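You operate a simulated robot arm through the tools that you are given. There is no shell and no other tool. Be economical: measure what you need, move in short steps, check, and stop when the job is done.

You are at the controls of a simulated robot arm. One attempt, no reset.

TASK
Put things in order on the top of the workbench. At the end: the yellow screwdriver stands where the grey small grease tub stood; the brown stubby brush stands where the yellow screwdriver stood; the teal pad stands on top of the grey pad; the grey small grease tub stands where the teal pad stood; whatever was shut is shut again. Leave all else as you found it, and nothing knocked over.

The check looks at the end state, three seconds after you hand in, the way a careful person would. Anything else that was tipped, shoved, dropped, spilled or broken makes it a failure.

THE ROBOT
A 7-joint arm with a two-finger parallel gripper, fixed in place. Base frame: the origin is at the foot of the arm, x ahead of it, y to its left, z up; the work surface is at about z = 0. Readings come in m, rad, newtons and seconds.
With the tool pointing down near the work surface it reaches from about 0.24 to 0.62 m from the base axis. Its first joint turns from -1.152 to 1.152 rad. Payload 2.6 kg.
The tool frame sits at the grasp point between the pads (the TCP): z along the fingers, y along the line on which they close. The tips reach 0.03 m beyond it. The gripper opens to 0.094 m. The fingers are 0.028 m wide and 0.01 m thick; the gripper's body (0.05 by 0.096 m) begins 0.055 m behind the TCP.
Orientation is that of the tool frame in the base frame, as a unit quaternion [x, y, z, w]. With the fingers straight down and closing along the base's y, the tool's x points along the base's -x, its y along +y and its z along -z.

THE INTERFACE
- The arm moves only by the tool nudge_tool. Its argument "deltas" is a list of rows, each an object of numbers (a shift or turn left out is 0, a gripper value left out holds the last): "dx", "dy", "dz": the shift along the tool's x, y, z in units of 20 mm (1.0 is 20 mm); "ax", "ay", "az": the turn, a rotation vector about the tool's x, y, z in units of 4 degrees (1.0 is 4 degrees); "jaw": the finger opening in m, from 0 to 0.094. In form: [{"dx": .., "dy": .., "dz": .., "ax": .., "ay": .., "az": .., "jaw": ..}, ...]. A call has 1 to 8 rows; each row shifts and turns the commanded pose from where the row before left it, along the tool's axes as they then stand. A call with a number of a shift or a turn outside -1 to 1 is refused whole. Each row takes 0.2 s and may step no farther than 0.05 m and 0.15 rad from the row before; otherwise, or with a gripper value out of range, the whole call is refused. Where a pose cannot be reached the arm comes as near as it can. A force on the tool above 40 N (or 10 N above the force at the start of the call, whichever is more), or a blocked arm, ends the call early, and 0.2 s more pass. Each finger travels about 0.072 m/s and halts on what it meets, pressing with about 35 N; the grip force reading is that of the motor and also rises with nothing between the fingers. The clock runs only during rows and for 0.2 s after the last one: add rows that do not move to give the fingers time. It gives the time, the measured TCP pose, the force on the tool (base axes), the opening and the grip force at its end, in the units of the frame above (readings bear some noise), with the torque about the TCP (base axes, N m) and any sound that the robot's microphone picked up, and new pictures: "views" is both (left out), scene, wrist or none.
- Cameras (640 x 400 px; columns grow to the right, rows downward): "scene" is fixed at [0.0185, 0.4201, 0.5672]; the picture's right is [-0.90, -0.44, 0.00], its down [-0.23, 0.46, -0.86] and it looks along [0.38, -0.77, -0.52] (base axes); focal length 322 px, centre (320, 200). "wrist" rides on the gripper at [0.076, 0.014, -0.102] in the tool frame; the picture's right is [-0.18, 0.98, 0.00], its down [-0.75, -0.14, -0.64] and it looks along [-0.63, -0.12, 0.77] (tool axes); focal length 243 px, centre (320, 200). There is no depth. A picture from a camera that has moved, and an enlarged one, comes with that camera's place and axes in the base frame and with its lens.
- inspect(camera, box): a new picture of the part [left, top, right, bottom] of that camera's present view, enlarged. It takes no simulated time.
- sign_off(): hands the job in; it is judged then, once.

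Go step by step. Nothing tells you positions but the pictures and the camera data: compare them with the known pose of the tool, close in by small moves and look again before you grip or let go. The budget is 120 turns and 200 pictures, counting those below and the enlarged ones. Unless the task says otherwise, let go and move clear before handing in.

The tools are called by a JSON object that holds its "fn" and its "kwargs". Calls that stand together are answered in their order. nudge_tool: Moves the arm, as the interface text tells. Its arguments: {"type":"object","properties":{"deltas":{"type":"array"},"views":{"type":"string","enum":["both","scene","wrist","none"]}},"required":["deltas"]} The other tools are called the same way: inspect (camera, box) takes an enlarged picture of a part of a camera's view; sign_off () hands the job in.

At the start:

```text
time: 0.0
eef_pos: [0.3085, -0.1397, 0.2556]
tool_rot: [0.001, 1.0, 0.0, 0.0]
wrist_force: [0.2, 0.7, 0.6]
torque: [-0.01, 0.01, 0.0]
width: 0.0939
finger_force: 0.0
```

scene: 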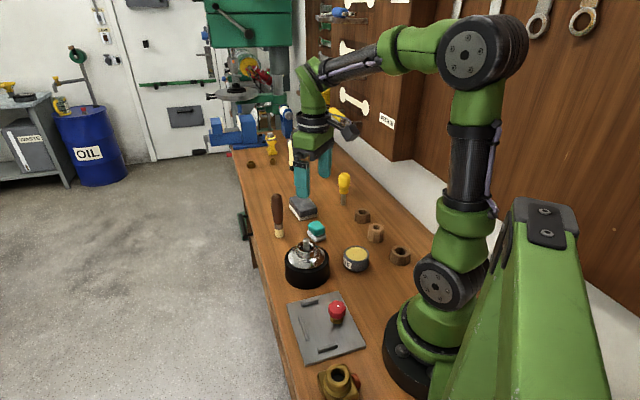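
wrist: 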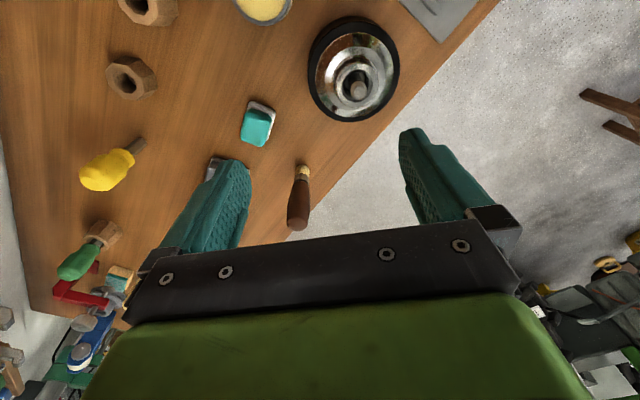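

I see the bench with the brush (brown), grey pad, teal pad, yellow screwdriver, grease tub, nuts, a kettle-like object and a lidded plate. I'll look closer before moving.

{"fn": "inspect", "kwargs": {"camera": "scene", "box": [230, 130, 430, 290]}}

{"fn": "inspect", "kwargs": {"camera": "wrist", "box": [60, 0, 440, 240]}}

{"fn": "inspect", "kwargs": {"camera": "scene", "box": [260, 230, 420, 400]}}

```text
2.50 times, centred on (330, 210) of scene
camera zoom: at [0.0185, 0.4201, 0.5672], right [-0.9, -0.44, 0.0], down [-0.23, 0.46, -0.86], along [0.38, -0.77, -0.52], focal length 804 px, centre (295, 175)
```

zoom: 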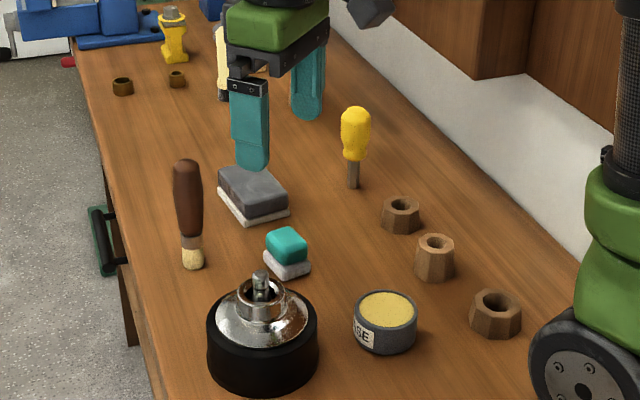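

```text
1.67 times, centred on (250, 120) of wrist
camera zoom: at [0.2318, -0.1234, 0.3591], right [0.18, 0.98, 0.0], down [0.75, -0.14, 0.64], along [0.63, -0.12, -0.77], focal length 404 px, centre (437, 333)
```

zoom: 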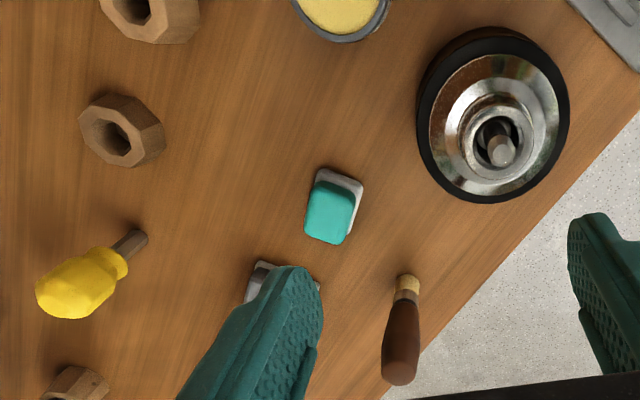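

```text
2.35 times, centred on (340, 315) of scene
camera zoom: at [0.0185, 0.4201, 0.5672], right [-0.9, -0.44, 0.0], down [-0.23, 0.46, -0.86], along [0.38, -0.77, -0.52], focal length 756 px, centre (273, -71)
```

zoom: 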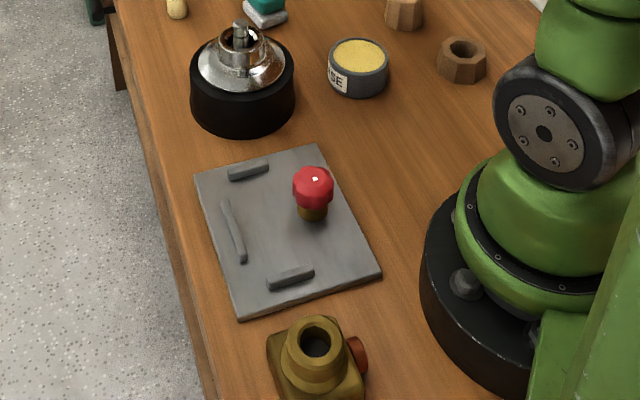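

Rough fixes: tub (0.211,-0.180), teal pad (0.355,-0.240), grey pad (0.456,-0.344), screwdriver (0.353,-0.431), brush (0.452,-0.192). I move above the teal pad to measure its orientation.

{"fn": "nudge_tool", "kwargs": {"deltas": [{"dx": -0.46, "dy": -1, "dz": 0.8}, {"dx": -0.46, "dy": -1, "dz": 0.8}, {"dx": -0.46, "dy": -1, "dz": 0.8}, {"dx": -0.46, "dy": -1, "dz": 0.8}, {"dx": -0.46, "dy": -1, "dz": 0.8}, {}]}}

```text
time: 1.4
eef_pos: [0.3534, -0.2393, 0.1756]
tool_rot: [0.001, 1.0, 0.0, 0.0]
wrist_force: [0.8, 0.2, 0.3]
torque: [-0.04, 0.0, 0.03]
width: 0.0939
finger_force: 0.1
camera wrist: at [0.2763, -0.2244, 0.2792], right [0.18, 0.98, 0.0], down [0.75, -0.14, 0.64], along [0.63, -0.12, -0.77], focal length 243 px, centre (320, 200)
```

scene: 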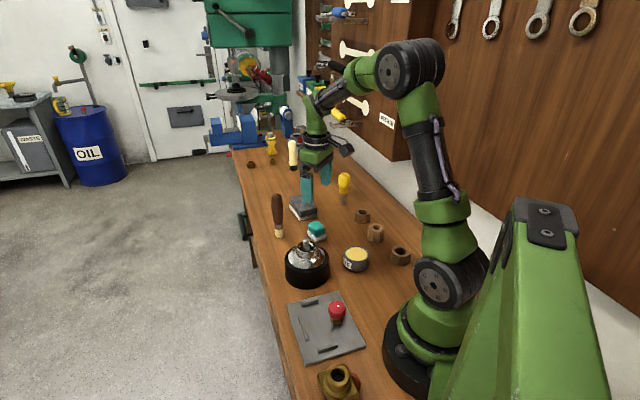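
wrist: 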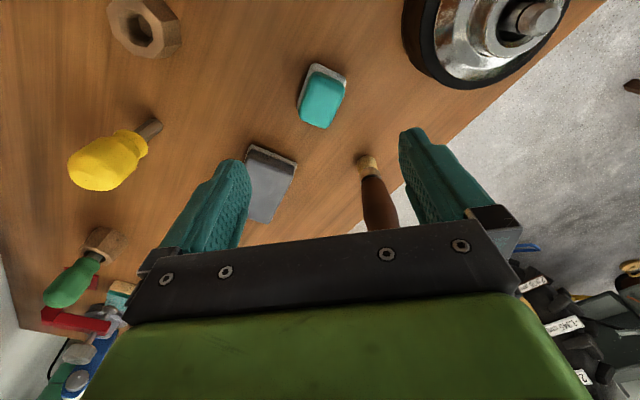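

Both pads are in view; I enlarge to get their edges.

{"fn": "inspect", "kwargs": {"camera": "wrist", "box": [240, 40, 400, 140]}}

{"fn": "inspect", "kwargs": {"camera": "wrist", "box": [200, 130, 360, 230]}}

{"fn": "inspect", "kwargs": {"camera": "scene", "box": [270, 180, 350, 250]}}

```text
4.00 times, centred on (320, 90) of wrist
camera zoom: at [0.2763, -0.2244, 0.2792], right [0.18, 0.98, 0.0], down [0.75, -0.14, 0.64], along [0.63, -0.12, -0.77], focal length 970 px, centre (320, 640)
```

zoom: 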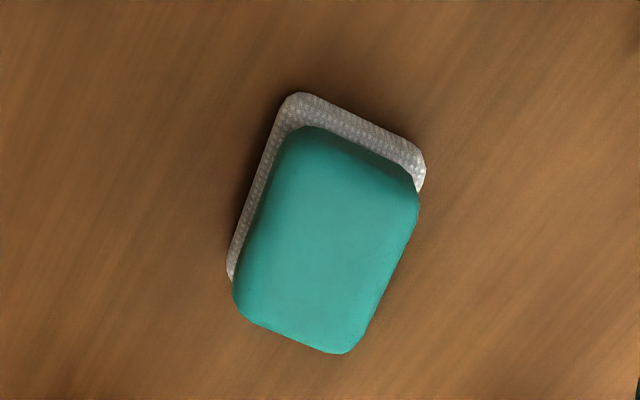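

```text
4.00 times, centred on (280, 180) of wrist
camera zoom: at [0.2763, -0.2244, 0.2792], right [0.18, 0.98, 0.0], down [0.75, -0.14, 0.64], along [0.63, -0.12, -0.77], focal length 970 px, centre (480, 280)
```

zoom: 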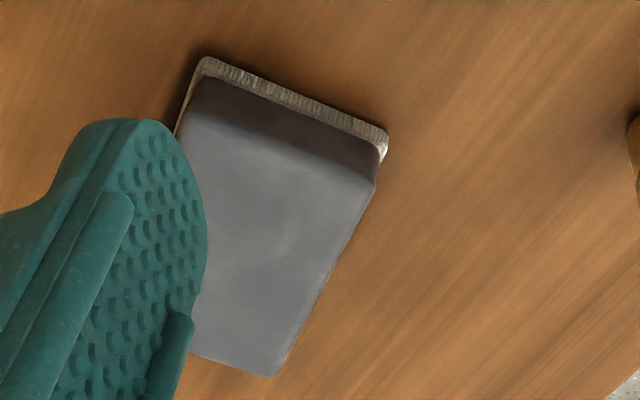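

```text
5.71 times, centred on (310, 215) of scene
camera zoom: at [0.0185, 0.4201, 0.5672], right [-0.9, -0.44, 0.0], down [-0.23, 0.46, -0.86], along [0.38, -0.77, -0.52], focal length 1837 px, centre (377, 114)
```

zoom: 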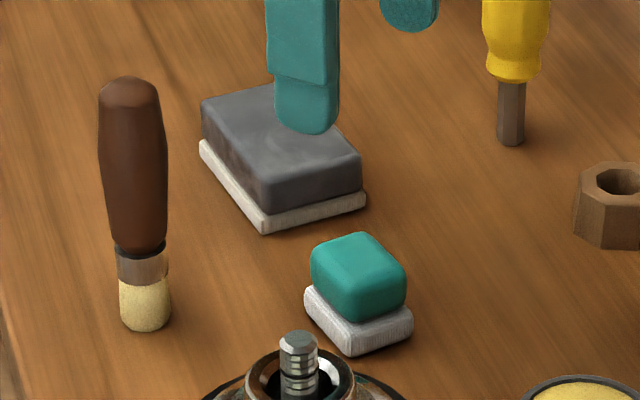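

Teal pad centre ≈ (0.357,-0.239), short side along ~56° from x, 38×49 mm; grey pad centre ≈ (0.45,-0.336), same heading. I turn the tool by 34° and look again.

{"fn": "nudge_tool", "kwargs": {"deltas": [{"dx": -0.19, "az": 1, "jaw": 0.07}, {"az": 1}, {"az": 1}, {"az": 1}, {"az": 1}, {"az": 1}, {"az": 1}, {"az": 1}], "views": "none"}}

{"fn": "nudge_tool", "kwargs": {"deltas": [{"az": 0.5, "dz": 0.5}, {"dz": 1}, {"dz": 1}, {"dz": 1}, {}]}}

```text
time: 3.2
eef_pos: [0.3582, -0.238, 0.175]
tool_rot: [0.277, 0.961, 0.0, 0.0]
wrist_force: [0.6, -0.8, 0.4]
torque: [-0.01, -0.02, -0.02]
width: 0.0701
finger_force: 0.1
```

```text
time: 4.4
eef_pos: [0.3579, -0.2402, 0.1051]
tool_rot: [0.293, 0.956, 0.0, 0.0]
wrist_force: [0.0, -1.0, 0.6]
torque: [0.01, 0.01, 0.01]
width: 0.0701
finger_force: 0.1
camera wrist: at [0.3018, -0.1841, 0.2079], right [0.7, 0.71, 0.0], down [0.55, -0.54, 0.64], along [0.46, -0.45, -0.77], focal length 243 px, centre (320, 200)
```

scene: 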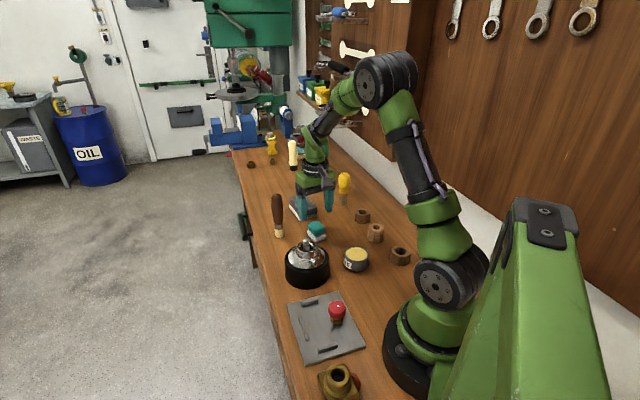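
wrist: 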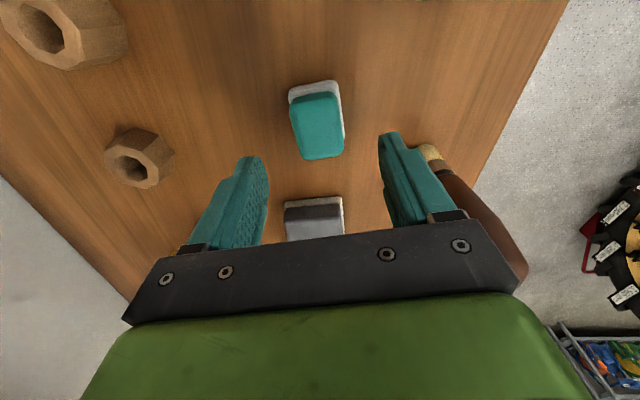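

The pad sits centred between the fingers and is aligned. Descending to grip height and closing.

{"fn": "nudge_tool", "kwargs": {"deltas": [{"dz": 1}, {"dz": 1}, {"dz": 1}, {"dz": 0.35}, {}]}}

```text
time: 5.6
eef_pos: [0.3597, -0.2393, 0.0365]
tool_rot: [0.292, 0.956, 0.0, 0.0]
wrist_force: [-0.3, 0.0, 0.4]
torque: [0.0, -0.06, -0.01]
width: 0.07
finger_force: 0.0
camera wrist: at [0.3031, -0.184, 0.141], right [0.7, 0.71, 0.0], down [0.55, -0.54, 0.64], along [0.46, -0.45, -0.77], focal length 243 px, centre (320, 200)
```

scene: 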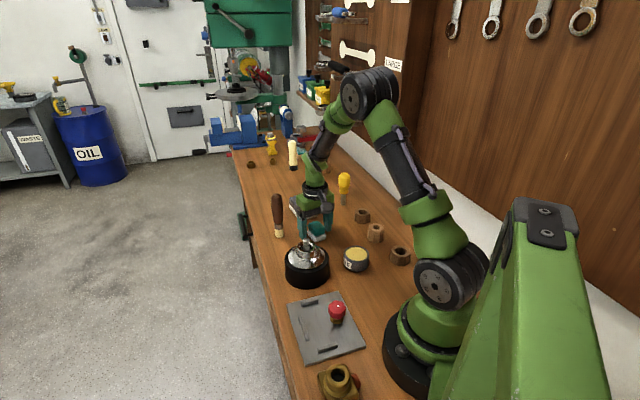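
wrist: 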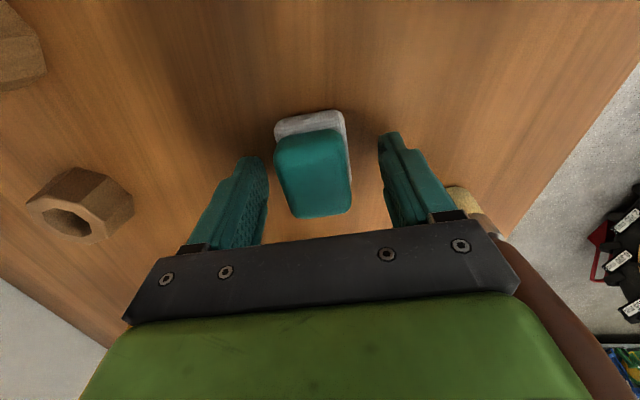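

Pad is between the fingers; closing.

{"fn": "nudge_tool", "kwargs": {"deltas": [{"jaw": 0.02}, {}, {}, {}]}}

```text
time: 6.6
eef_pos: [0.3582, -0.2384, 0.0379]
tool_rot: [0.292, 0.956, 0.0, 0.0]
wrist_force: [-0.9, -0.4, -0.2]
torque: [0.03, 0.02, 0.0]
width: 0.0407
finger_force: 35.3
camera wrist: at [0.3031, -0.184, 0.1412], right [0.7, 0.71, 0.0], down [0.55, -0.54, 0.64], along [0.46, -0.45, -0.77], focal length 243 px, centre (320, 200)
```

scene: 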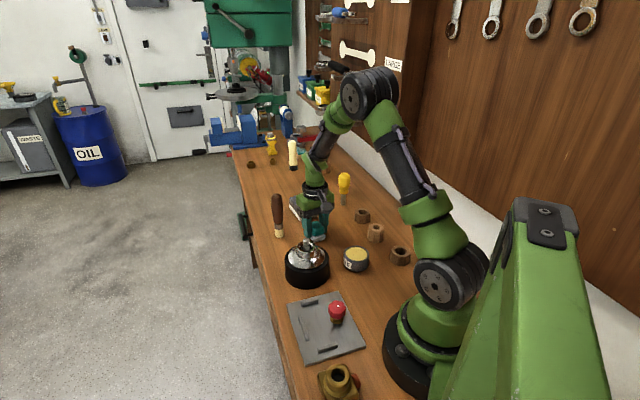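
wrist: 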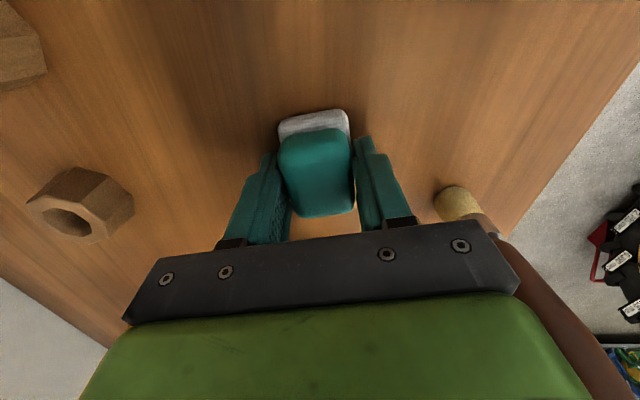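

Gripped at 41 mm. Lift, move partway toward the grey pad and look.

{"fn": "nudge_tool", "kwargs": {"deltas": [{"dz": -1}, {"dz": -1}, {"dz": -1}, {"dz": -1}, {"dz": -1}, {"dx": -1, "dy": -0.2}, {"dx": -1, "dy": -0.2}, {}]}}

{"fn": "inspect", "kwargs": {"camera": "wrist", "box": [240, 80, 400, 240]}}

{"fn": "inspect", "kwargs": {"camera": "scene", "box": [260, 150, 360, 250]}}

```text
time: 8.4
eef_pos: [0.3864, -0.2681, 0.1395]
tool_rot: [0.291, 0.957, 0.0, 0.0]
wrist_force: [-0.9, 0.5, -1.0]
torque: [-0.02, 0.01, -0.05]
width: 0.0401
finger_force: 35.4
camera wrist: at [0.3313, -0.2128, 0.243], right [0.7, 0.71, 0.0], down [0.55, -0.54, 0.64], along [0.46, -0.45, -0.77], focal length 243 px, centre (320, 200)
```

scene: 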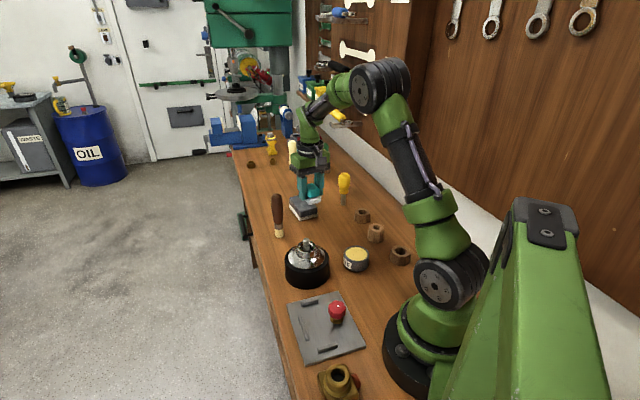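
wrist: 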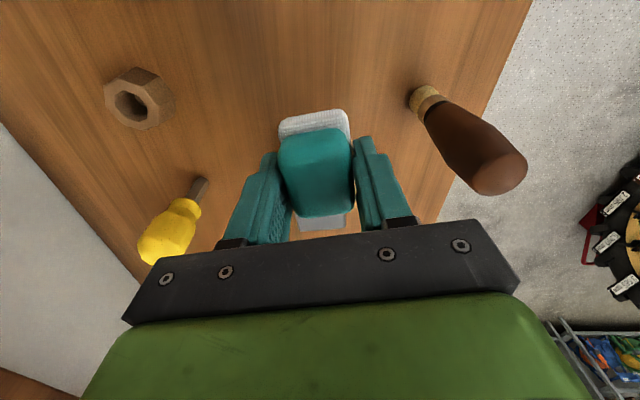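

```text
2.50 times, centred on (320, 160) of wrist
camera zoom: at [0.3313, -0.2128, 0.243], right [0.7, 0.71, 0.0], down [0.55, -0.54, 0.64], along [0.46, -0.45, -0.77], focal length 606 px, centre (320, 300)
```

zoom: 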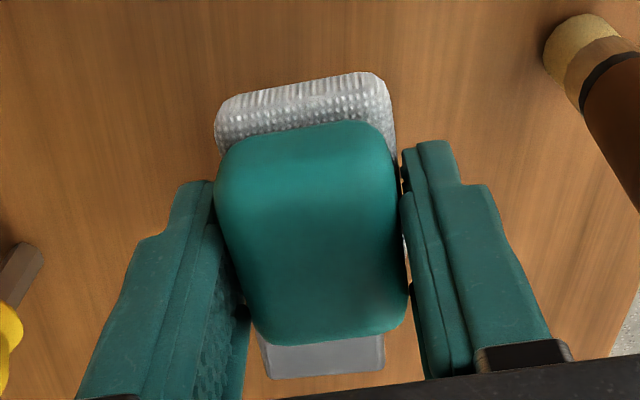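

```text
4.00 times, centred on (310, 200) of scene
camera zoom: at [0.0185, 0.4201, 0.5673], right [-0.9, -0.44, 0.0], down [-0.23, 0.46, -0.86], along [0.38, -0.77, -0.52], focal length 1286 px, centre (360, 200)
```

zoom: 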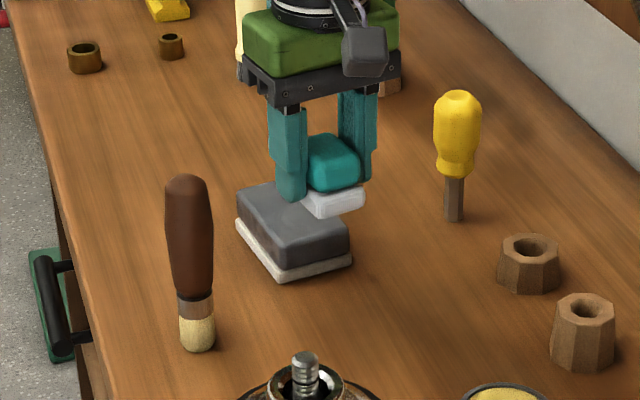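

Grey pad centre confirmed ≈ (0.451,-0.336), heading −38°, top ≈ 0.04. Moving above it and turning 4° more.

{"fn": "nudge_tool", "kwargs": {"deltas": [{"dx": -0.916, "dy": -0.2}, {"dx": -0.916, "dy": -0.2}, {"dx": -0.916, "dy": -0.2}, {"dx": -0.916, "dy": -0.2}, {"dx": -0.916, "dy": -0.2}, {"az": 1}, {"dz": 1}, {}]}}

{"fn": "inspect", "kwargs": {"camera": "scene", "box": [260, 150, 360, 250]}}

```text
time: 10.2
eef_pos: [0.4506, -0.3361, 0.1177]
tool_rot: [0.325, 0.946, 0.0, 0.0]
wrist_force: [-0.5, -0.7, -0.5]
torque: [-0.01, 0.01, 0.0]
width: 0.0401
finger_force: 35.2
camera wrist: at [0.3987, -0.2777, 0.2222], right [0.75, 0.66, 0.0], down [0.51, -0.58, 0.64], along [0.42, -0.48, -0.77], focal length 243 px, centre (320, 200)
```

scene: 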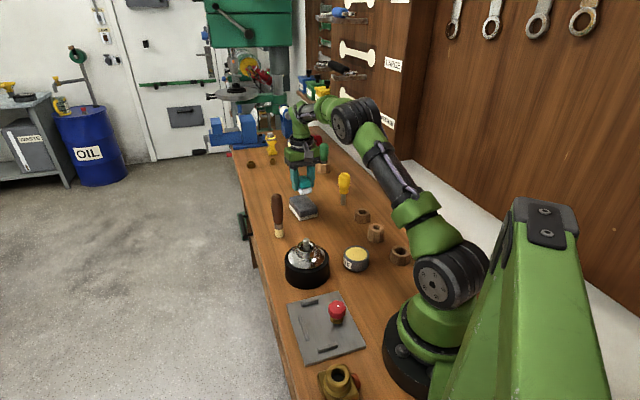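
wrist: 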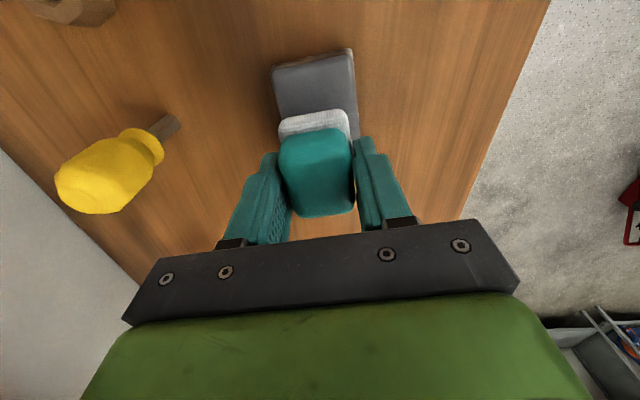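

```text
4.00 times, centred on (310, 200) of scene
camera zoom: at [0.0185, 0.4201, 0.5673], right [-0.9, -0.44, 0.0], down [-0.23, 0.46, -0.86], along [0.38, -0.77, -0.52], focal length 1286 px, centre (360, 200)
```

zoom: 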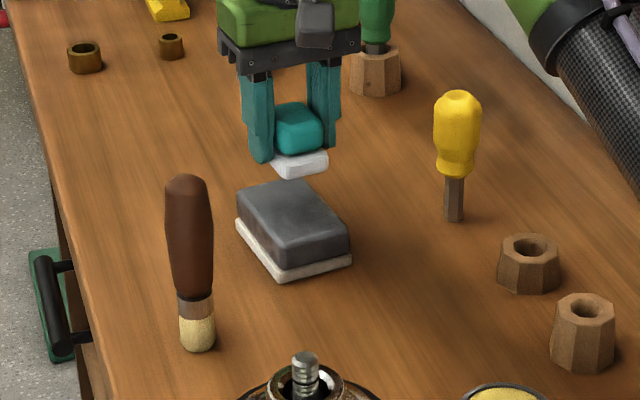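

Positioned over the grey pad. Lowering gently, in guarded steps.

{"fn": "nudge_tool", "kwargs": {"deltas": [{"dz": 1}, {"dz": 0.5}, {"dz": 0.2}, {}]}}

{"fn": "inspect", "kwargs": {"camera": "scene", "box": [260, 150, 360, 250]}}

```text
time: 11.2
eef_pos: [0.4517, -0.3352, 0.0839]
tool_rot: [0.326, 0.945, -0.001, 0.0]
wrist_force: [-0.1, 0.3, -1.8]
torque: [-0.02, 0.03, -0.02]
width: 0.0402
finger_force: 35.6
camera wrist: at [0.4009, -0.2753, 0.1878], right [0.75, 0.66, 0.0], down [0.51, -0.58, 0.64], along [0.42, -0.48, -0.77], focal length 243 px, centre (320, 200)
```

scene: 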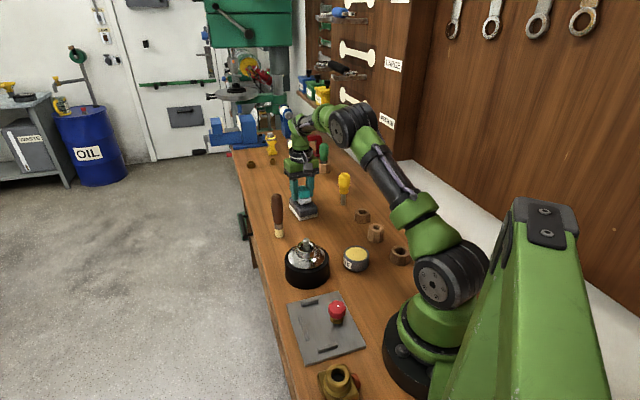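
wrist: 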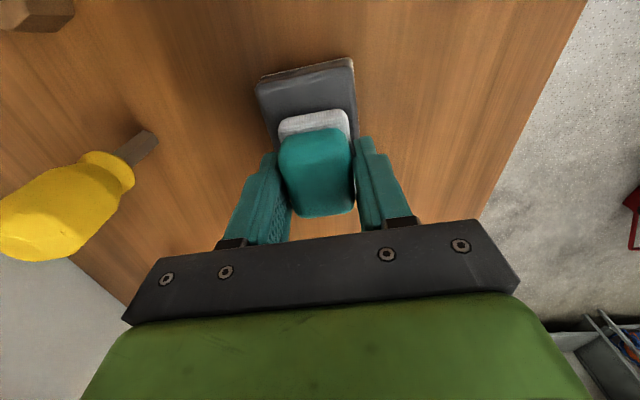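

```text
4.00 times, centred on (310, 200) of scene
camera zoom: at [0.0185, 0.4201, 0.5673], right [-0.9, -0.44, 0.0], down [-0.23, 0.46, -0.86], along [0.38, -0.77, -0.52], focal length 1286 px, centre (360, 200)
```

zoom: 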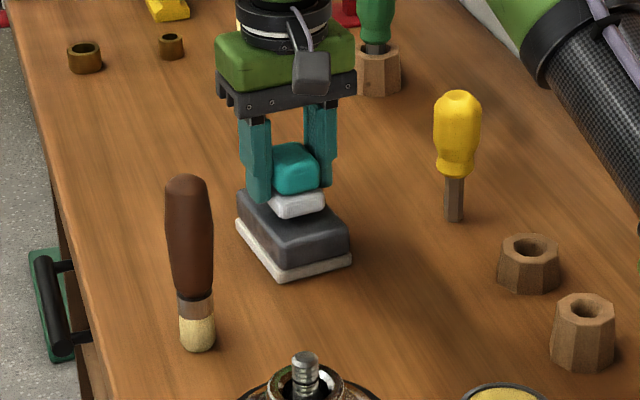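

Nearly down and well centred. Continuing in small steps until contact.

{"fn": "nudge_tool", "kwargs": {"deltas": [{"dy": -0.12}, {"dz": 0.2}, {}], "views": "none"}}

{"fn": "nudge_tool", "kwargs": {"deltas": [{"dz": 0.15}, {}], "views": "none"}}

{"fn": "nudge_tool", "kwargs": {"deltas": [{"dz": 0.15}, {}], "views": "scene"}}

{"fn": "inspect", "kwargs": {"camera": "scene", "box": [270, 180, 340, 230]}}

```text
time: 12.0
eef_pos: [0.4502, -0.3374, 0.0802]
tool_rot: [0.325, 0.946, 0.0, -0.001]
wrist_force: [-0.2, -0.6, -0.5]
torque: [0.0, -0.01, 0.0]
width: 0.0402
finger_force: 34.8
```

```text
time: 12.6
eef_pos: [0.4514, -0.3368, 0.0761]
tool_rot: [0.325, 0.946, 0.001, 0.001]
wrist_force: [-0.6, 0.0, -0.2]
torque: [0.02, 0.01, -0.01]
width: 0.0405
finger_force: 35.1
```

```text
time: 13.2
eef_pos: [0.45, -0.3373, 0.0758]
tool_rot: [0.326, 0.945, 0.0, 0.001]
wrist_force: [-0.6, 0.9, 6.2]
torque: [0.07, 0.07, -0.01]
width: 0.0405
finger_force: 34.9
```

scene: 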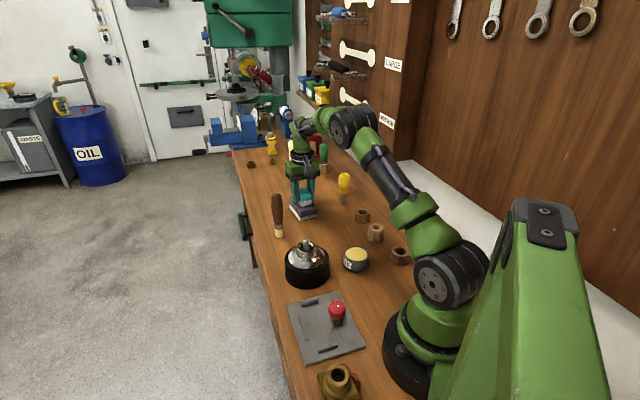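

```text
8.00 times, centred on (305, 205) of scene
camera zoom: at [0.0185, 0.4201, 0.5672], right [-0.9, -0.44, 0.0], down [-0.23, 0.46, -0.86], along [0.38, -0.77, -0.52], focal length 2572 px, centre (440, 160)
```

zoom: 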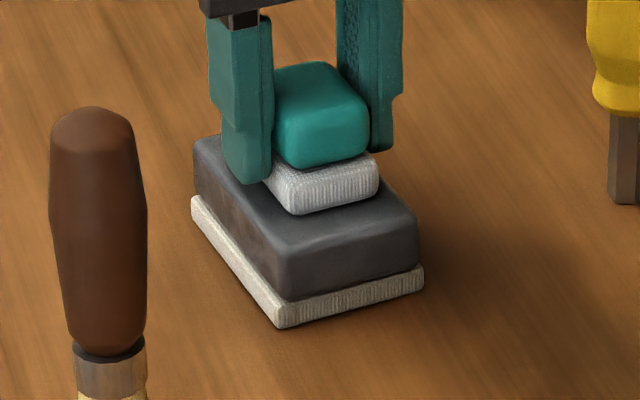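

Contact felt (6 N) and the pad is seated. Opening and rising.

{"fn": "nudge_tool", "kwargs": {"deltas": [{"jaw": 0.055}, {"jaw": 0.07}, {}, {"dz": -1}, {"dz": -1}, {"dz": -1}, {"dz": -1}, {}]}}

{"fn": "inspect", "kwargs": {"camera": "scene", "box": [260, 180, 360, 250]}}

```text
time: 15.0
eef_pos: [0.4509, -0.3391, 0.156]
tool_rot: [0.326, 0.945, 0.0, 0.001]
wrist_force: [-1.0, 0.3, -0.1]
torque: [-0.02, -0.03, -0.03]
width: 0.0697
finger_force: 0.2
camera wrist: at [0.399, -0.2797, 0.2599], right [0.75, 0.66, 0.0], down [0.51, -0.57, 0.64], along [0.42, -0.48, -0.77], focal length 243 px, centre (320, 200)
```

scene: 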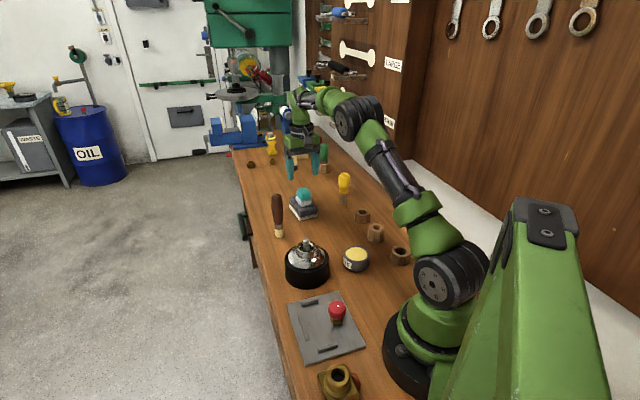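
wrist: 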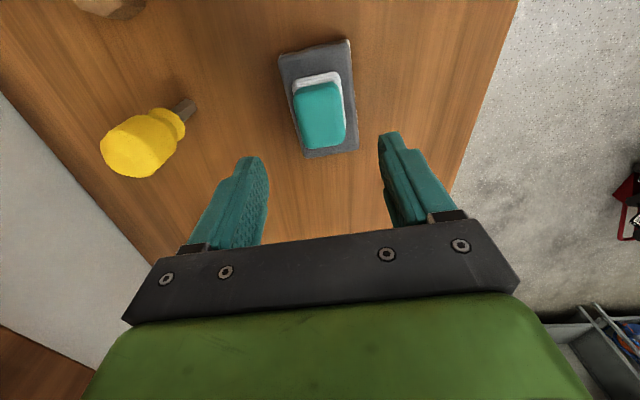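

```text
5.71 times, centred on (310, 215) of scene
camera zoom: at [0.0185, 0.4201, 0.5672], right [-0.9, -0.44, 0.0], down [-0.23, 0.46, -0.86], along [0.38, -0.77, -0.52], focal length 1837 px, centre (377, 114)
```

zoom: 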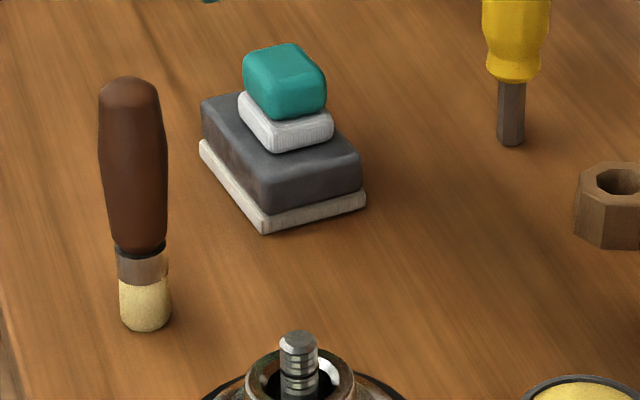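

Teal pad stacked neatly. Next: the grease tub; I move above it for a look.

{"fn": "nudge_tool", "kwargs": {"deltas": [{"dz": -1}, {"dz": -1}, {"dx": 1}, {"dx": 1}, {"dx": 1}, {"dx": 1}, {"dx": 1}, {"dx": 1}], "views": "none"}}

{"fn": "nudge_tool", "kwargs": {"deltas": [{"dx": 1, "jaw": 0.094}, {"dx": 1}, {"dx": 1}, {"dx": 1}, {"dx": 1, "dy": -0.4}, {"dx": 1, "dy": -0.4}, {"dx": 1, "dy": -0.3}, {"dx": 1}]}}

```text
time: 16.8
eef_pos: [0.3565, -0.2619, 0.1942]
tool_rot: [0.325, 0.946, 0.0, 0.001]
wrist_force: [-0.3, 0.3, 0.2]
torque: [-0.04, -0.01, 0.0]
width: 0.0701
finger_force: 0.1
```

```text
time: 18.6
eef_pos: [0.2155, -0.1829, 0.1926]
tool_rot: [0.326, 0.945, 0.0, 0.0]
wrist_force: [0.3, -0.1, 0.3]
torque: [-0.02, 0.02, 0.03]
width: 0.0942
finger_force: 0.0
camera wrist: at [0.1633, -0.1244, 0.2966], right [0.75, 0.66, 0.0], down [0.51, -0.58, 0.64], along [0.42, -0.48, -0.77], focal length 243 px, centre (320, 200)
```

scene: 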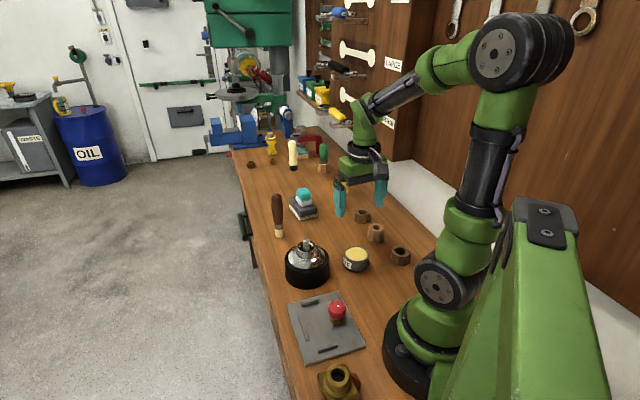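
wrist: 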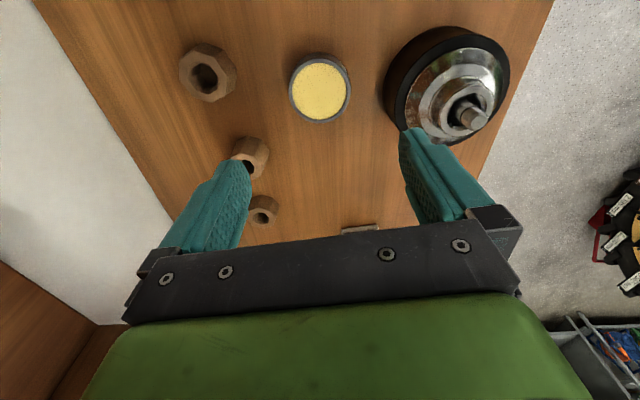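

I see the tub and its neighbours. I zoom to fix the tub's centre and size.

{"fn": "inspect", "kwargs": {"camera": "wrist", "box": [240, 30, 400, 150]}}

{"fn": "inspect", "kwargs": {"camera": "scene", "box": [320, 220, 420, 290]}}

```text
3.33 times, centred on (320, 90) of wrist
camera zoom: at [0.1633, -0.1244, 0.2966], right [0.75, 0.66, 0.0], down [0.51, -0.58, 0.64], along [0.42, -0.48, -0.77], focal length 809 px, centre (320, 567)
```

zoom: 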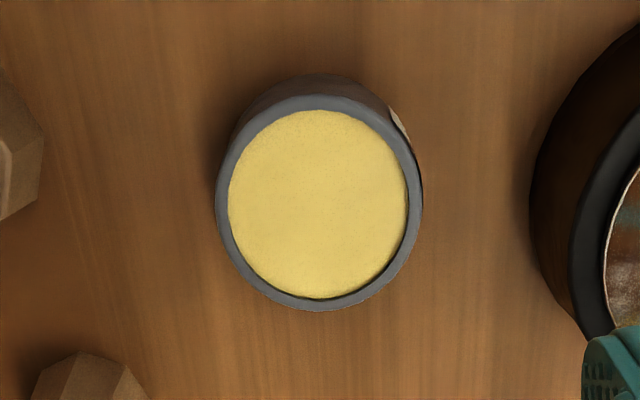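

```text
5.71 times, centred on (370, 255) of scene
camera zoom: at [0.0185, 0.4201, 0.5672], right [-0.9, -0.44, 0.0], down [-0.23, 0.46, -0.86], along [0.38, -0.77, -0.52], focal length 1837 px, centre (34, -114)
```

zoom: 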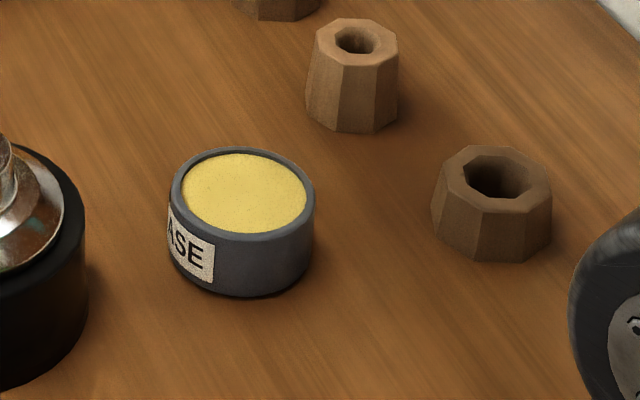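

Tub centre (0.211,-0.1795), diameter 64 mm, height ~32 mm. I turn the tool back 23° to keep the finger away from the black-and-chrome unit, and descend part-way.

{"fn": "nudge_tool", "kwargs": {"deltas": [{"dx": 0.28, "az": -1}, {"az": -1}, {"az": -1}, {"az": -1}, {"az": -1}, {"az": -0.75}, {"dz": 1}, {"dz": 1}], "views": "none"}}

{"fn": "nudge_tool", "kwargs": {"deltas": [{"dz": 1}, {"dz": 0.7}, {}]}}

{"fn": "inspect", "kwargs": {"camera": "scene", "box": [280, 190, 420, 290]}}

```text
time: 20.4
eef_pos: [0.2124, -0.1794, 0.1547]
tool_rot: [0.13, 0.991, 0.0, 0.0]
wrist_force: [0.7, 0.2, -0.1]
torque: [-0.03, 0.07, -0.02]
width: 0.0939
finger_force: 0.2
```

```text
time: 21.2
eef_pos: [0.2129, -0.1792, 0.119]
tool_rot: [0.131, 0.991, 0.0, 0.0]
wrist_force: [-0.5, -0.1, -0.4]
torque: [0.02, 0.02, -0.01]
width: 0.0941
finger_force: 0.0
camera wrist: at [0.1422, -0.1453, 0.2226], right [0.43, 0.9, 0.0], down [0.69, -0.33, 0.64], along [0.58, -0.28, -0.77], focal length 243 px, centre (320, 200)
```

scene: 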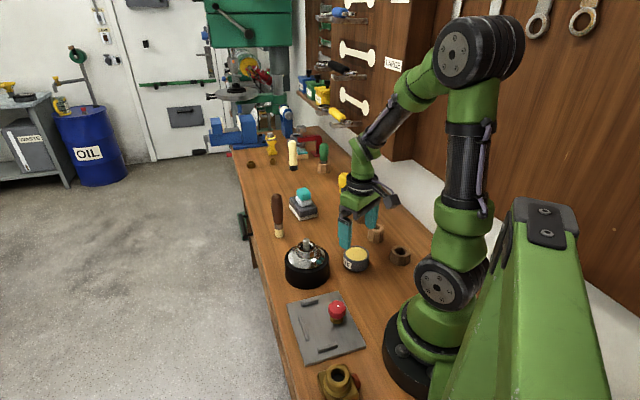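
wrist: 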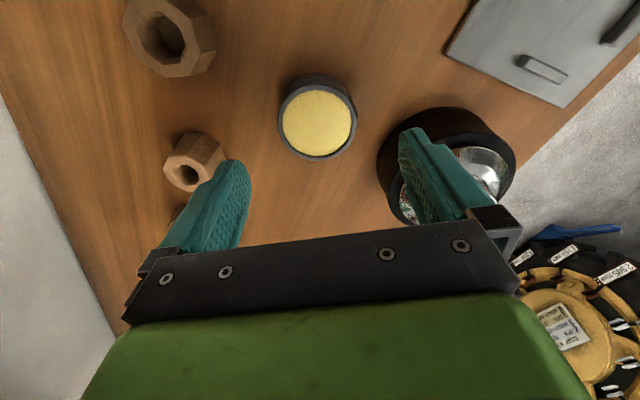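

```text
4.00 times, centred on (350, 240) of scene
camera zoom: at [0.0185, 0.4201, 0.5672], right [-0.9, -0.44, 0.0], down [-0.23, 0.46, -0.86], along [0.38, -0.77, -0.52], focal length 1286 px, centre (200, 40)
```

zoom: 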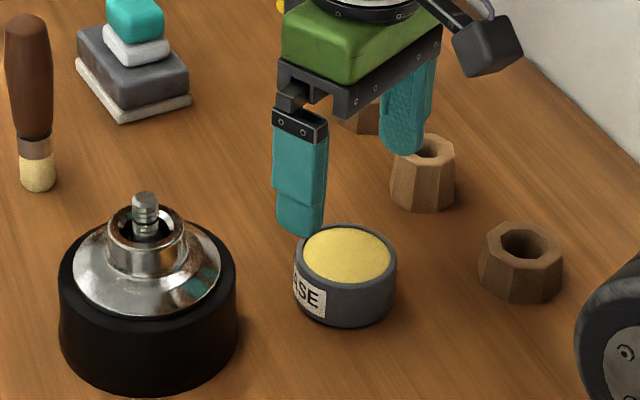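

Aligned within 2 mm. Descending around the tub.

{"fn": "nudge_tool", "kwargs": {"deltas": [{"dx": 0.08, "dy": -0.07, "dz": 1}, {"dz": 1}, {"dz": 1}, {"dz": 1}, {"dz": 0.15}, {}]}}

{"fn": "inspect", "kwargs": {"camera": "scene", "box": [280, 190, 420, 290]}}

```text
time: 22.6
eef_pos: [0.2094, -0.1807, 0.0375]
tool_rot: [0.13, 0.991, 0.0, 0.0]
wrist_force: [0.3, 0.1, -0.6]
torque: [-0.01, 0.01, 0.01]
width: 0.0938
finger_force: 0.0
camera wrist: at [0.1392, -0.1455, 0.1406], right [0.43, 0.9, 0.0], down [0.69, -0.33, 0.64], along [0.58, -0.28, -0.77], focal length 243 px, centre (320, 200)
```

scene: 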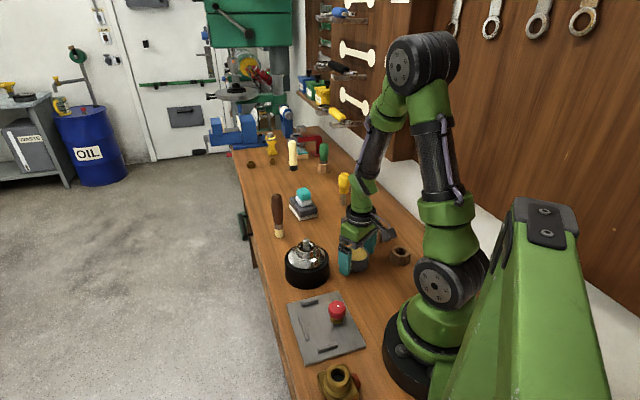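
wrist: 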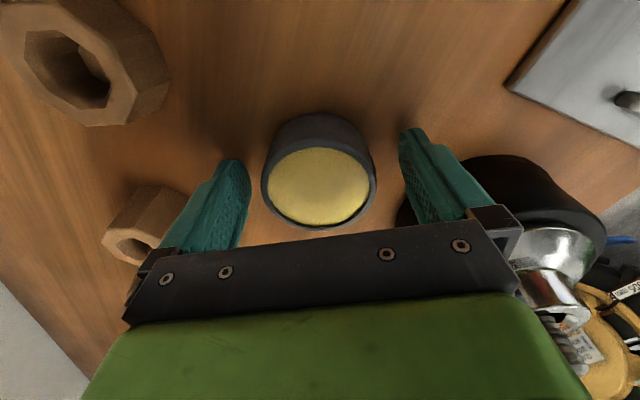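

```text
4.00 times, centred on (350, 240) of scene
camera zoom: at [0.0185, 0.4201, 0.5672], right [-0.9, -0.44, 0.0], down [-0.23, 0.46, -0.86], along [0.38, -0.77, -0.52], focal length 1286 px, centre (200, 40)
```

zoom: 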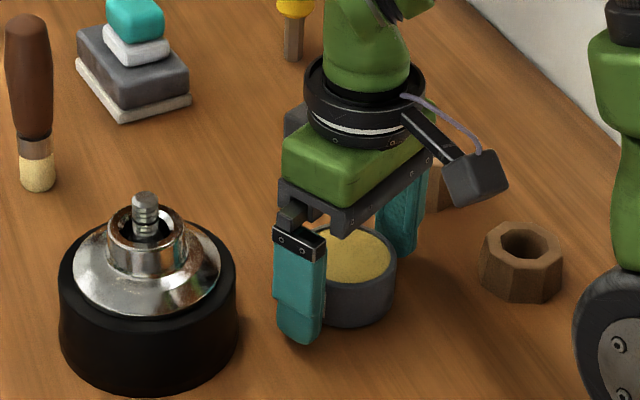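

Straddling the tub cleanly. Closing.

{"fn": "nudge_tool", "kwargs": {"deltas": [{"jaw": 0.055}, {}, {}, {}], "views": "wrist"}}

```text
time: 23.6
eef_pos: [0.2105, -0.1792, 0.0374]
tool_rot: [0.131, 0.991, -0.001, 0.002]
wrist_force: [0.0, 1.0, 26.2]
torque: [-0.02, -0.31, -0.1]
width: 0.0634
finger_force: 7.6
camera wrist: at [0.1398, -0.1459, 0.1412], right [0.43, 0.9, 0.0], down [0.69, -0.33, 0.64], along [0.58, -0.28, -0.76], focal length 243 px, centre (320, 200)
```

wrist: 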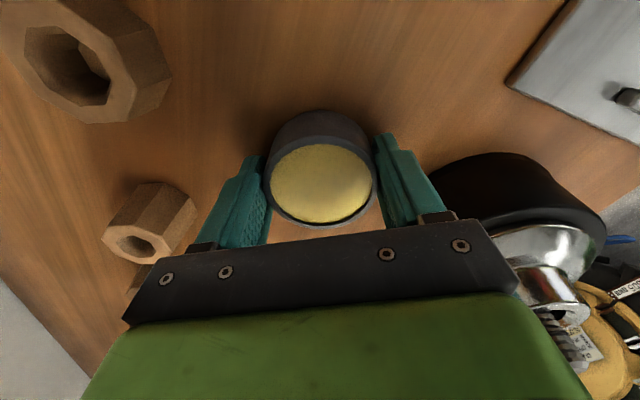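

Reading shows an odd 26 N upward force; I look closer before doing anything.

{"fn": "nudge_tool", "kwargs": {"deltas": [{}], "views": "none"}}

{"fn": "inspect", "kwargs": {"camera": "scene", "box": [320, 210, 410, 280]}}

{"fn": "inspect", "kwargs": {"camera": "wrist", "box": [200, 90, 460, 260]}}

```text
time: 24.0
eef_pos: [0.2118, -0.1805, 0.0364]
tool_rot: [0.131, 0.991, -0.001, 0.002]
wrist_force: [2.7, 1.3, 32.4]
torque: [0.02, -0.36, -0.04]
width: 0.0634
finger_force: 7.0
```

```text
5.71 times, centred on (365, 245) of scene
camera zoom: at [0.0184, 0.4202, 0.5672], right [-0.9, -0.44, 0.0], down [-0.23, 0.46, -0.86], along [0.38, -0.77, -0.52], focal length 1837 px, centre (63, -57)
```

zoom: 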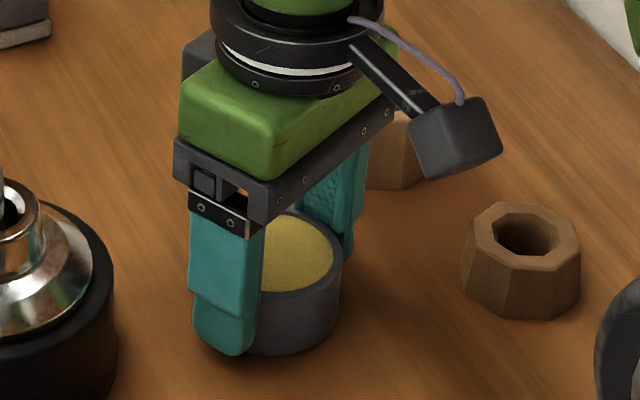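

```text
2.35 times, centred on (330, 175) of wrist
camera zoom: at [0.1398, -0.146, 0.1412], right [0.43, 0.9, 0.0], down [0.69, -0.33, 0.64], along [0.58, -0.28, -0.76], focal length 571 px, centre (296, 259)
```

zoom: 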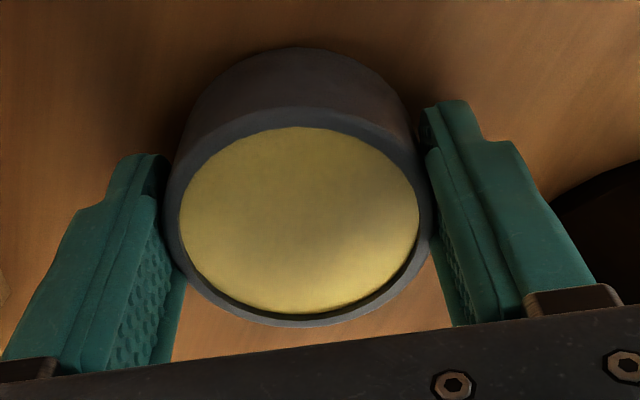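

Likely the closed grip stops the arm from settling its last millimetre downward. I tighten and lift slightly.

{"fn": "nudge_tool", "kwargs": {"deltas": [{"dz": -0.1, "jaw": 0.04}, {"dz": -0.1}, {}], "views": "none"}}

```text
time: 24.8
eef_pos: [0.2093, -0.1789, 0.041]
tool_rot: [0.131, 0.991, 0.001, 0.0]
wrist_force: [-0.8, 0.2, -2.6]
torque: [-0.02, -0.02, 0.0]
width: 0.0625
finger_force: 34.7
```

Now carrying it, force normal. Lift clear and move over the teal pad's old spot (0.358,-0.239).

{"fn": "nudge_tool", "kwargs": {"deltas": [{"dz": -1}, {"dz": -1}, {"dz": -1}, {"dz": -1}, {"dz": -1}, {"dz": -1}, {}], "views": "wrist"}}

```text
time: 26.4
eef_pos: [0.2105, -0.1795, 0.1609]
tool_rot: [0.131, 0.991, 0.0, 0.0]
wrist_force: [-0.1, 0.0, -2.8]
torque: [0.0, 0.0, 0.01]
width: 0.0631
finger_force: 35.2
camera wrist: at [0.1407, -0.1454, 0.2639], right [0.43, 0.9, 0.0], down [0.69, -0.33, 0.64], along [0.58, -0.28, -0.77], focal length 243 px, centre (320, 200)
```

wrist: 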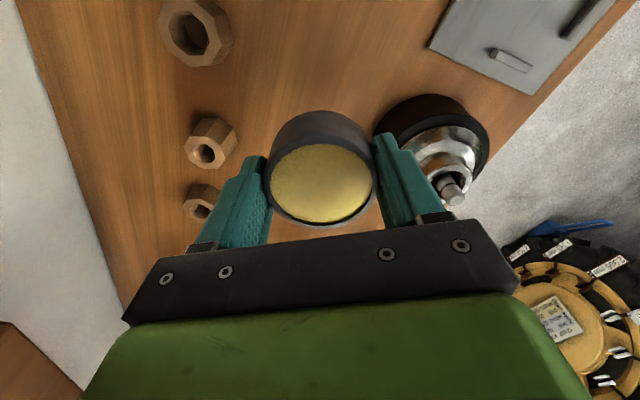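

Tub is level in the grip. Traversing.

{"fn": "nudge_tool", "kwargs": {"deltas": [{"dx": -0.987, "dy": -0.12}, {"dx": -0.987, "dy": -0.12}, {"dx": -0.987, "dy": -0.12}, {"dx": -0.987, "dy": -0.12}, {"dx": -0.987, "dy": -0.12}, {"dx": -0.987, "dy": -0.12}, {"dx": -0.987, "dy": -0.12}, {"dx": -0.987, "dy": -0.12}], "views": "none"}}

{"fn": "nudge_tool", "kwargs": {"deltas": [{"dz": 1}, {"dz": 1}, {"dz": 1}, {"dz": 1}, {}]}}

{"fn": "inspect", "kwargs": {"camera": "scene", "box": [260, 180, 380, 280]}}

```text
time: 28.2
eef_pos: [0.3555, -0.238, 0.161]
tool_rot: [0.13, 0.991, 0.0, 0.0]
wrist_force: [-0.6, 0.6, -2.4]
torque: [-0.02, 0.01, -0.01]
width: 0.0627
finger_force: 35.4
```

```text
time: 29.4
eef_pos: [0.3575, -0.2376, 0.0792]
tool_rot: [0.131, 0.991, 0.0, 0.0]
wrist_force: [0.4, -0.2, -2.6]
torque: [0.01, 0.04, 0.02]
width: 0.0629
finger_force: 35.1
camera wrist: at [0.2866, -0.2035, 0.1839], right [0.43, 0.9, 0.0], down [0.69, -0.33, 0.64], along [0.58, -0.28, -0.77], focal length 243 px, centre (320, 200)
```

scene: 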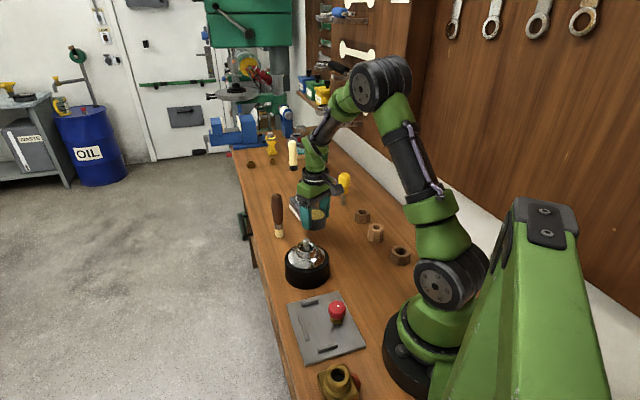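
wrist: 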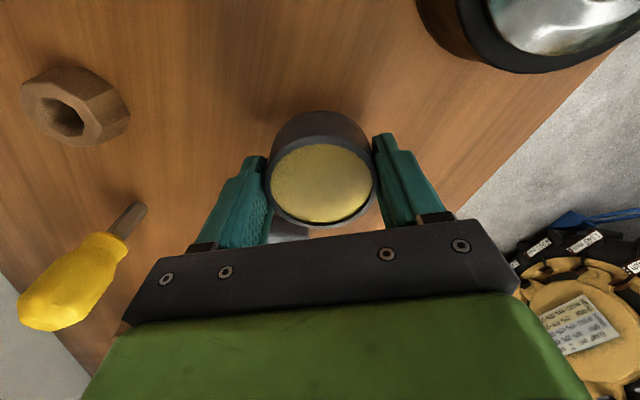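

```text
4.00 times, centred on (320, 230) of scene
camera zoom: at [0.0185, 0.4201, 0.5673], right [-0.9, -0.44, 0.0], down [-0.23, 0.46, -0.86], along [0.38, -0.77, -0.52], focal length 1286 px, centre (320, 80)
```

zoom: 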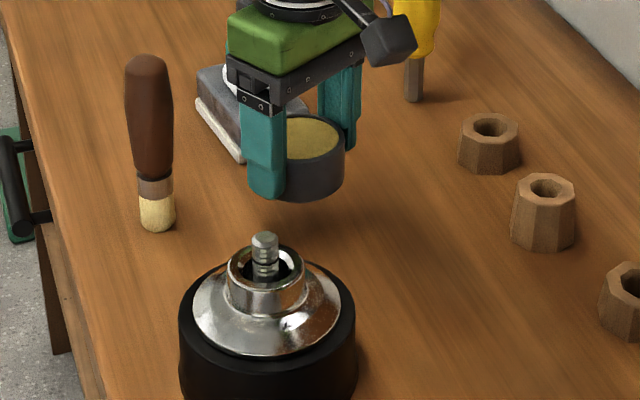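

Over the spot; lowering with guarded final steps.

{"fn": "nudge_tool", "kwargs": {"deltas": [{"dy": -0.05, "dz": 1}, {"dz": 0.7}, {"dz": 0.15}, {}], "views": "none"}}

{"fn": "nudge_tool", "kwargs": {"deltas": [{"dz": 0.12}, {}], "views": "none"}}

{"fn": "nudge_tool", "kwargs": {"deltas": [{"dz": 0.1}, {}], "views": "none"}}

```text
time: 30.4
eef_pos: [0.3568, -0.2405, 0.0456]
tool_rot: [0.131, 0.991, 0.0, 0.0]
wrist_force: [0.1, 0.5, -2.7]
torque: [0.01, -0.01, 0.0]
width: 0.0629
finger_force: 35.0
```

```text
time: 31.0
eef_pos: [0.3564, -0.2396, 0.0423]
tool_rot: [0.131, 0.991, 0.0, 0.0]
wrist_force: [-0.2, 0.7, -3.2]
torque: [-0.06, 0.01, 0.02]
width: 0.0628
finger_force: 35.0
```

```text
time: 31.6
eef_pos: [0.3566, -0.2391, 0.0405]
tool_rot: [0.13, 0.991, 0.0, 0.0]
wrist_force: [-0.1, -0.5, -2.7]
torque: [0.02, -0.01, 0.0]
width: 0.0627
finger_force: 35.0
```

{"fn": "nudge_tool", "kwargs": {"deltas": [{"dz": 0.1}, {}], "views": "none"}}

{"fn": "nudge_tool", "kwargs": {"deltas": [{"dz": 0.08}, {}], "views": "scene"}}

{"fn": "inspect", "kwargs": {"camera": "scene", "box": [290, 200, 350, 250]}}

```text
time: 32.2
eef_pos: [0.3564, -0.239, 0.0382]
tool_rot: [0.13, 0.991, 0.0, 0.0]
wrist_force: [0.4, -0.8, -1.9]
torque: [-0.04, -0.01, -0.01]
width: 0.0627
finger_force: 35.0
```

```text
time: 32.8
eef_pos: [0.3574, -0.24, 0.0378]
tool_rot: [0.13, 0.991, -0.001, 0.002]
wrist_force: [-8.5, 7.5, 29.5]
torque: [0.09, -0.3, 0.15]
width: 0.0628
finger_force: 35.1
```

scene: 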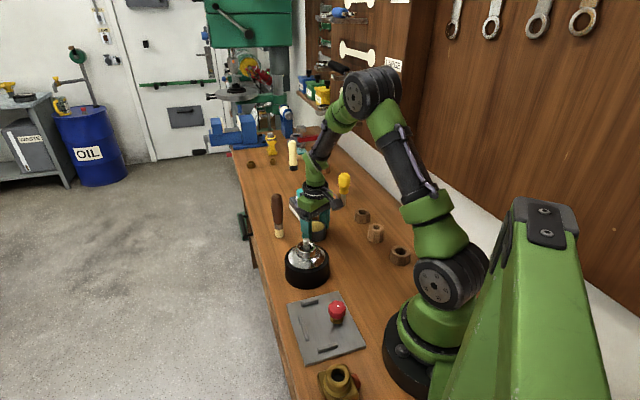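

```text
8.00 times, centred on (320, 225) of scene
camera zoom: at [0.0184, 0.4202, 0.5672], right [-0.9, -0.44, 0.0], down [-0.23, 0.46, -0.86], along [0.38, -0.77, -0.52], focal length 2572 px, centre (320, 0)
```

zoom: 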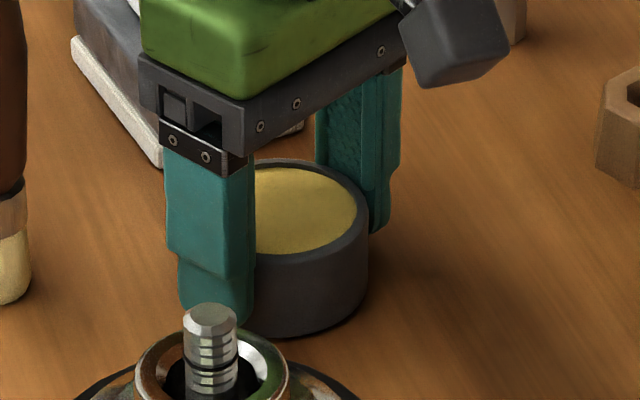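

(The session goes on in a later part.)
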